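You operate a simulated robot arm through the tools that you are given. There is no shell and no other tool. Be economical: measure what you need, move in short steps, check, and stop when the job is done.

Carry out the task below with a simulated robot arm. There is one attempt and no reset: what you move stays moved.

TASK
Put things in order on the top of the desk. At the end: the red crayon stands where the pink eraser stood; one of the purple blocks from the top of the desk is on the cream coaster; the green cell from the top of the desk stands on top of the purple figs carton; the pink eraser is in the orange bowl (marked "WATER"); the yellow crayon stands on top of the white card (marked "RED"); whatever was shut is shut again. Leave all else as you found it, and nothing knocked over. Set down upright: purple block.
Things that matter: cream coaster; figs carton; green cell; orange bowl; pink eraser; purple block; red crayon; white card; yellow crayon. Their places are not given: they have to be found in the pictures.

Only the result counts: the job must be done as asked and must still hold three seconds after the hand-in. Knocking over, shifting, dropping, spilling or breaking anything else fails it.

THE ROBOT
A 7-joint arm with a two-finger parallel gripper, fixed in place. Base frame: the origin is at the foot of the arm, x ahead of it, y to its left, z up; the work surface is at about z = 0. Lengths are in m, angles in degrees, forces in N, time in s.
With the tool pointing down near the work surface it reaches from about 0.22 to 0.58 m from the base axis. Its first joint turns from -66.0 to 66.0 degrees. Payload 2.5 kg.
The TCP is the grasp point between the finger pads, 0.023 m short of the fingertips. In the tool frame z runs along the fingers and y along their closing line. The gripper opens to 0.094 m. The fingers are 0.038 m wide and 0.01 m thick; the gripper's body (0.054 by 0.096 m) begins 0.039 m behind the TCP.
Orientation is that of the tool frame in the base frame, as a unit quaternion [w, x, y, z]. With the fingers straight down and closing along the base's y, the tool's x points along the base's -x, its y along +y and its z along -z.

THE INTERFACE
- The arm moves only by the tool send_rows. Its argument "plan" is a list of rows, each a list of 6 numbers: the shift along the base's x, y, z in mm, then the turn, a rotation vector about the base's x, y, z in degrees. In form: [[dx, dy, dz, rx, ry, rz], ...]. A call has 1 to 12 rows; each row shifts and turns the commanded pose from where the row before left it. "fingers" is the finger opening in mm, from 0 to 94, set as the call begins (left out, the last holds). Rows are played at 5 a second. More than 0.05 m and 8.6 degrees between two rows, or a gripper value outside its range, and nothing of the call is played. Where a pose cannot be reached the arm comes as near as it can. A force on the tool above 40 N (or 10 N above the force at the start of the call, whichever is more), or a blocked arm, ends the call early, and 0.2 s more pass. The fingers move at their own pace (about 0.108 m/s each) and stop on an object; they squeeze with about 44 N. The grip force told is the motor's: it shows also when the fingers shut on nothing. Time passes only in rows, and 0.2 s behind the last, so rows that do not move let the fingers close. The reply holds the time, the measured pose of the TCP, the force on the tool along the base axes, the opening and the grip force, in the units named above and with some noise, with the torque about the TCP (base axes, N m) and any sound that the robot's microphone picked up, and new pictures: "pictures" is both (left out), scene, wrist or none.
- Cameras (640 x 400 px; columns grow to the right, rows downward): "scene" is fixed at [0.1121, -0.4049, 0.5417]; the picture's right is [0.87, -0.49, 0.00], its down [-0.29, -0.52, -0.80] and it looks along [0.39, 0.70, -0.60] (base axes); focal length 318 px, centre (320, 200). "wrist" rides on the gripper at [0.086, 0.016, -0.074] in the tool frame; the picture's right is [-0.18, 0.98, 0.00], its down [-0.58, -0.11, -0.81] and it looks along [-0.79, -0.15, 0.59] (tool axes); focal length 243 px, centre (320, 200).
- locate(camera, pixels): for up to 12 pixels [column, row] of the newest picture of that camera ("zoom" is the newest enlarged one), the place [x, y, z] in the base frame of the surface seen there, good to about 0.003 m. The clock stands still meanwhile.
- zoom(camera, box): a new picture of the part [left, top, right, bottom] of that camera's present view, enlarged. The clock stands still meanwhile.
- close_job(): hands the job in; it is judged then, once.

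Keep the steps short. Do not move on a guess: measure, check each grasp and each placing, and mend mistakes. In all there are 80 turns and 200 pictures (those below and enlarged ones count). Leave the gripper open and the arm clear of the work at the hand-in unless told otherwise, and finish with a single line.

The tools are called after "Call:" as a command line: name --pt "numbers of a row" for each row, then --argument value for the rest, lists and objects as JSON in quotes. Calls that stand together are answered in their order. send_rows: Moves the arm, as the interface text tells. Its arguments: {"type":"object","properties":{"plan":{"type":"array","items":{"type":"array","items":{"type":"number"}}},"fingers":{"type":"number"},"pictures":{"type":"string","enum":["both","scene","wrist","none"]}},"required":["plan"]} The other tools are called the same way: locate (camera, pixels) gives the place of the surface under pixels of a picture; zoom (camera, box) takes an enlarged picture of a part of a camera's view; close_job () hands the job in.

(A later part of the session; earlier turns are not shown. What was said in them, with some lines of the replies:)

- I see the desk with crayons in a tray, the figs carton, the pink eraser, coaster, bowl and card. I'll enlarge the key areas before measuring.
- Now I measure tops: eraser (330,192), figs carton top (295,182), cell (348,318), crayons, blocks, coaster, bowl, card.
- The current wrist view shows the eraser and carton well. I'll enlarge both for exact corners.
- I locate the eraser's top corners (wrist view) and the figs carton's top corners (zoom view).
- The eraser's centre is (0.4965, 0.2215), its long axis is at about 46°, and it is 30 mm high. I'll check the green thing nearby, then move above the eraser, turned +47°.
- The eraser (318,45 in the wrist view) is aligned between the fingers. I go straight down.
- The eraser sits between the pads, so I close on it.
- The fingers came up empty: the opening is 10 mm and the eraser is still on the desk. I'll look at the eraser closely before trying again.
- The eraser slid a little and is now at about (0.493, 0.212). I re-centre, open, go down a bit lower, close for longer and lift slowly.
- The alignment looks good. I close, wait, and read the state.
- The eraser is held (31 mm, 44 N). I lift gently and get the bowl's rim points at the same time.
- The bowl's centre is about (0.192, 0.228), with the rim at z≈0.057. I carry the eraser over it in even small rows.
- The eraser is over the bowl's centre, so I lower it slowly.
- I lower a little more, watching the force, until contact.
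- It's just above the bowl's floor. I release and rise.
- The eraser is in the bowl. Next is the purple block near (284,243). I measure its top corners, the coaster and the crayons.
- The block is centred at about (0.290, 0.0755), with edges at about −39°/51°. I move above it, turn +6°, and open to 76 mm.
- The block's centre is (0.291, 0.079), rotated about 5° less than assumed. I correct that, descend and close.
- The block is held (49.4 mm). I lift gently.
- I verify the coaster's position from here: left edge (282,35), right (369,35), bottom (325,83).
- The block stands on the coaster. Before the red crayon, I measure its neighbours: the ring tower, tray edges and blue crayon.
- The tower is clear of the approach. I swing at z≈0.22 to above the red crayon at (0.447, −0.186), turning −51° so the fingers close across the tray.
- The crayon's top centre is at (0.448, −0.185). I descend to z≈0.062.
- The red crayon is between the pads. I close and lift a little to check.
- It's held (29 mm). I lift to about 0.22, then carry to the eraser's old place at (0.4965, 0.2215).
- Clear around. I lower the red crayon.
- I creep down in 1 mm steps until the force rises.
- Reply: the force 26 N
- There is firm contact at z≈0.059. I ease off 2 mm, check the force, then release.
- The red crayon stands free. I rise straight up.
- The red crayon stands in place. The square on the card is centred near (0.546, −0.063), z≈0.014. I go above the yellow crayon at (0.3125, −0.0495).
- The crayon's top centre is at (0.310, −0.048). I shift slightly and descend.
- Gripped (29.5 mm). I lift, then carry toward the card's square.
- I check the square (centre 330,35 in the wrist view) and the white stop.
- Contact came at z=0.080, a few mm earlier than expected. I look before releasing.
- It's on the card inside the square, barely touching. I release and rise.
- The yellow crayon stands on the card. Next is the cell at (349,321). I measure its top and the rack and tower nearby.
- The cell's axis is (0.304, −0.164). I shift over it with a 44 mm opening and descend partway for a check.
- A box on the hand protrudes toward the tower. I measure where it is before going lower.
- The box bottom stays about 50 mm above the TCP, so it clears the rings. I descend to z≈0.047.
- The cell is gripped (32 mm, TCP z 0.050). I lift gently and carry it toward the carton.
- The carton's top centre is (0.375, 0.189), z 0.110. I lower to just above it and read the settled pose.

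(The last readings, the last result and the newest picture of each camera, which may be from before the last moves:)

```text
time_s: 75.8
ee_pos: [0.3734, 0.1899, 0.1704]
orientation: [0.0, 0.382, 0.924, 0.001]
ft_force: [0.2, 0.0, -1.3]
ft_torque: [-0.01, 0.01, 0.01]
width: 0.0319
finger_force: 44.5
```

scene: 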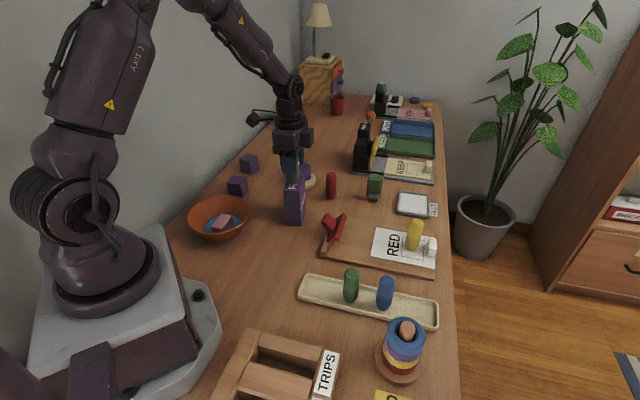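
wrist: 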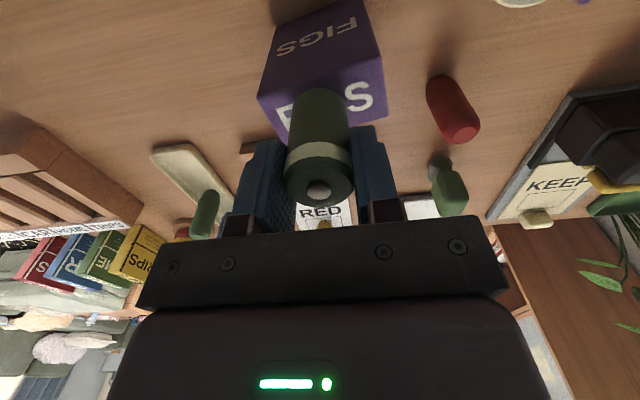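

I nudge +1.5 mm in x and creep down to contact.

Call:
send_rows --pt "1.5 -0.5 -3 0 0 0" --pt "0 0 -2 0 0 0" --pt "0 0 -1 0 0 0" --pt "0 0 -1 0 0 0" --pt "0 0 0 0 0 0" --pictures "none"

Call:
send_rows --pt "0 0 -1 0 0 0" --pt "0 0 0 0 0 0" --pictures "none"

```text
time_s: 77.0
ee_pos: [0.376, 0.189, 0.1642]
orientation: [0.001, 0.383, 0.924, 0.0]
ft_force: [-0.6, -1.4, 4.1]
ft_torque: [-0.03, 0.07, 0.01]
width: 0.0318
finger_force: 43.8
```

```text
time_s: 77.6
ee_pos: [0.3756, 0.1892, 0.1633]
orientation: [0.001, 0.384, 0.924, 0.001]
ft_force: [-2.2, -3.4, 16.0]
ft_torque: [-0.21, 0.24, -0.04]
width: 0.0317
finger_force: 44.1
```

Contact. I ease up 1 mm and release.

Call:
send_rows --pt "0 0 1 0 0 0" --pt "0 0 0 0 0 0" --pictures "none"

Call:
send_rows --pt "0 0 0 0 0 0" --pt "0 0 0 0 0 0" --pt "0 0 0 0 0 0" --fingers 48

Call:
zoom --camera "scene" --box '[260, 130, 340, 230]'

```text
time_s: 78.2
ee_pos: [0.3755, 0.1888, 0.1638]
orientation: [0.0, 0.384, 0.923, 0.0]
ft_force: [-0.4, 1.7, 5.1]
ft_torque: [0.12, -0.05, -0.03]
width: 0.0318
finger_force: 43.9
```

```text
time_s: 79.0
ee_pos: [0.3757, 0.1879, 0.1644]
orientation: [-0.001, 0.383, 0.924, 0.0]
ft_force: [0.1, -0.2, 0.3]
ft_torque: [-0.04, 0.01, 0.01]
width: 0.048
finger_force: 0.0
```

scene: 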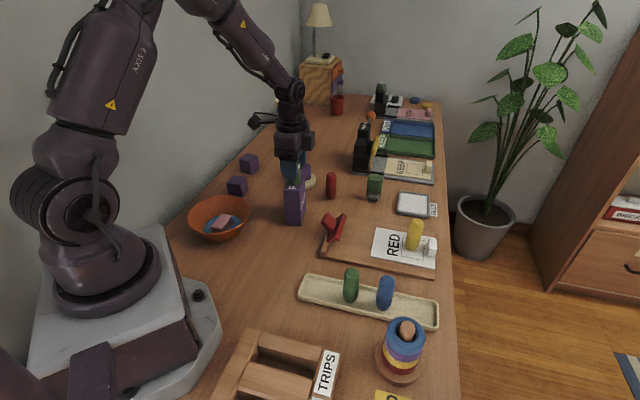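
wrist: 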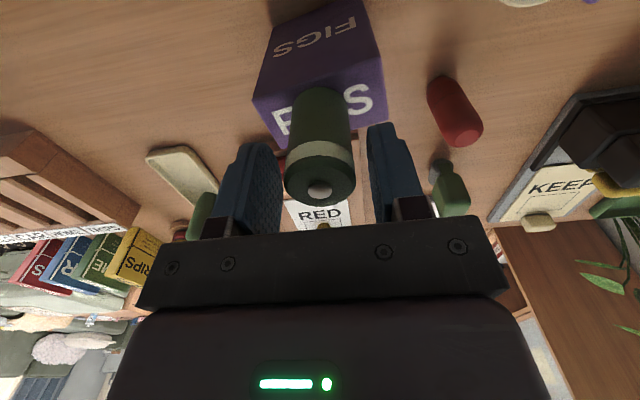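

```text
4.00 times, centred on (300, 180) of scene
```

zoom: 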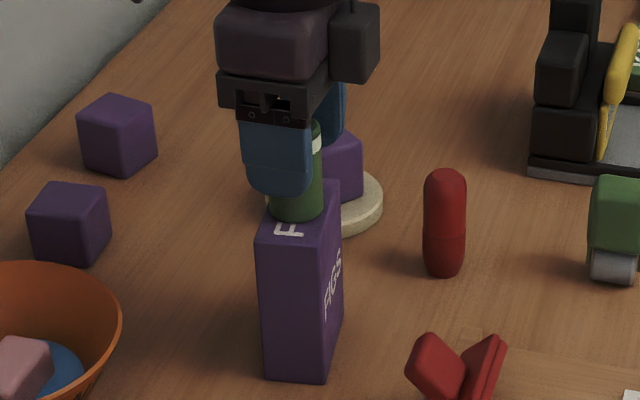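

The cell stands on the carton. I rise straight up and check everything.

Call:
send_rows --pt "0 0 10 0 0 0" --pt "0 0 20 0 0 0" --pt "0 0 30 0 0 0" --pt "0 0 35 0 0 0" --pt "0 0 35 0 0 0" --pt "0 0 0 0 0 0"

Call:
zoom --camera "scene" --box '[180, 140, 350, 260]'

Call:
zoom --camera "scene" --box '[290, 160, 450, 390]'

```text
time_s: 80.4
ee_pos: [0.3748, 0.1908, 0.2968]
orientation: [-0.001, 0.382, 0.924, -0.001]
ft_force: [-0.2, -1.0, 0.3]
ft_torque: [0.0, -0.03, 0.03]
width: 0.0478
finger_force: 0.0
```

scene: 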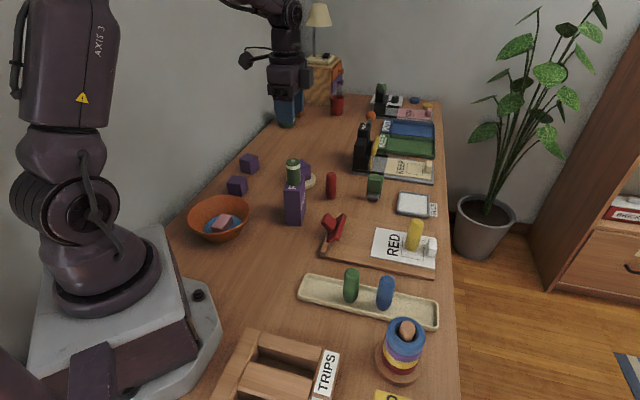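
wrist: 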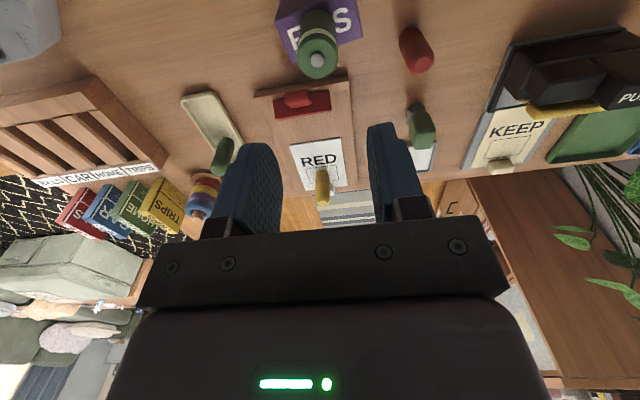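

```text
3.33 times, centred on (265, 200) of scene
```

zoom: 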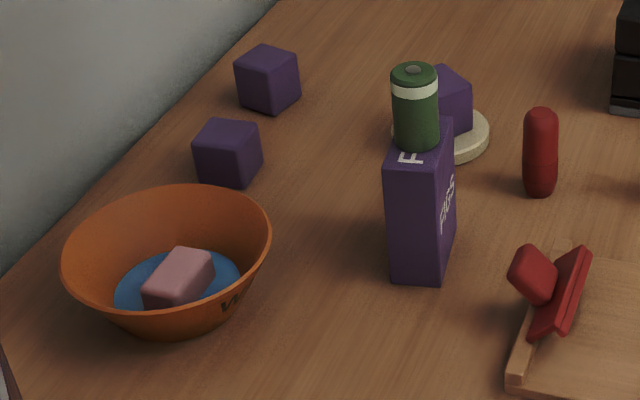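

```text
1.74 times, centred on (370, 275) of scene
```

zoom: 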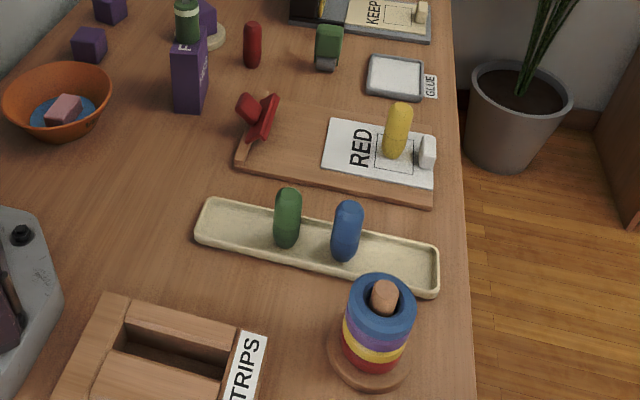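

Everything is in its place and nothing else has moved. I open the gripper fully, well clear of the work, and hand in.

Call:
send_rows --pt "0 0 10 0 0 0" --pt "0 0 0 0 0 0" --fingers 94 --pictures "none"

Call:
close_job

```text
time_s: 81.0
ee_pos: [0.3752, 0.1917, 0.3053]
orientation: [0.0, 0.383, 0.924, 0.0]
ft_force: [0.2, -0.4, -0.4]
ft_torque: [0.0, 0.02, -0.02]
width: 0.094
finger_force: 0.1
```

```text
The job is handed in.
```

All five placements are done and the job is handed in; in the last pictures everything stood where it should, nothing had been knocked over, and nothing had needed opening.
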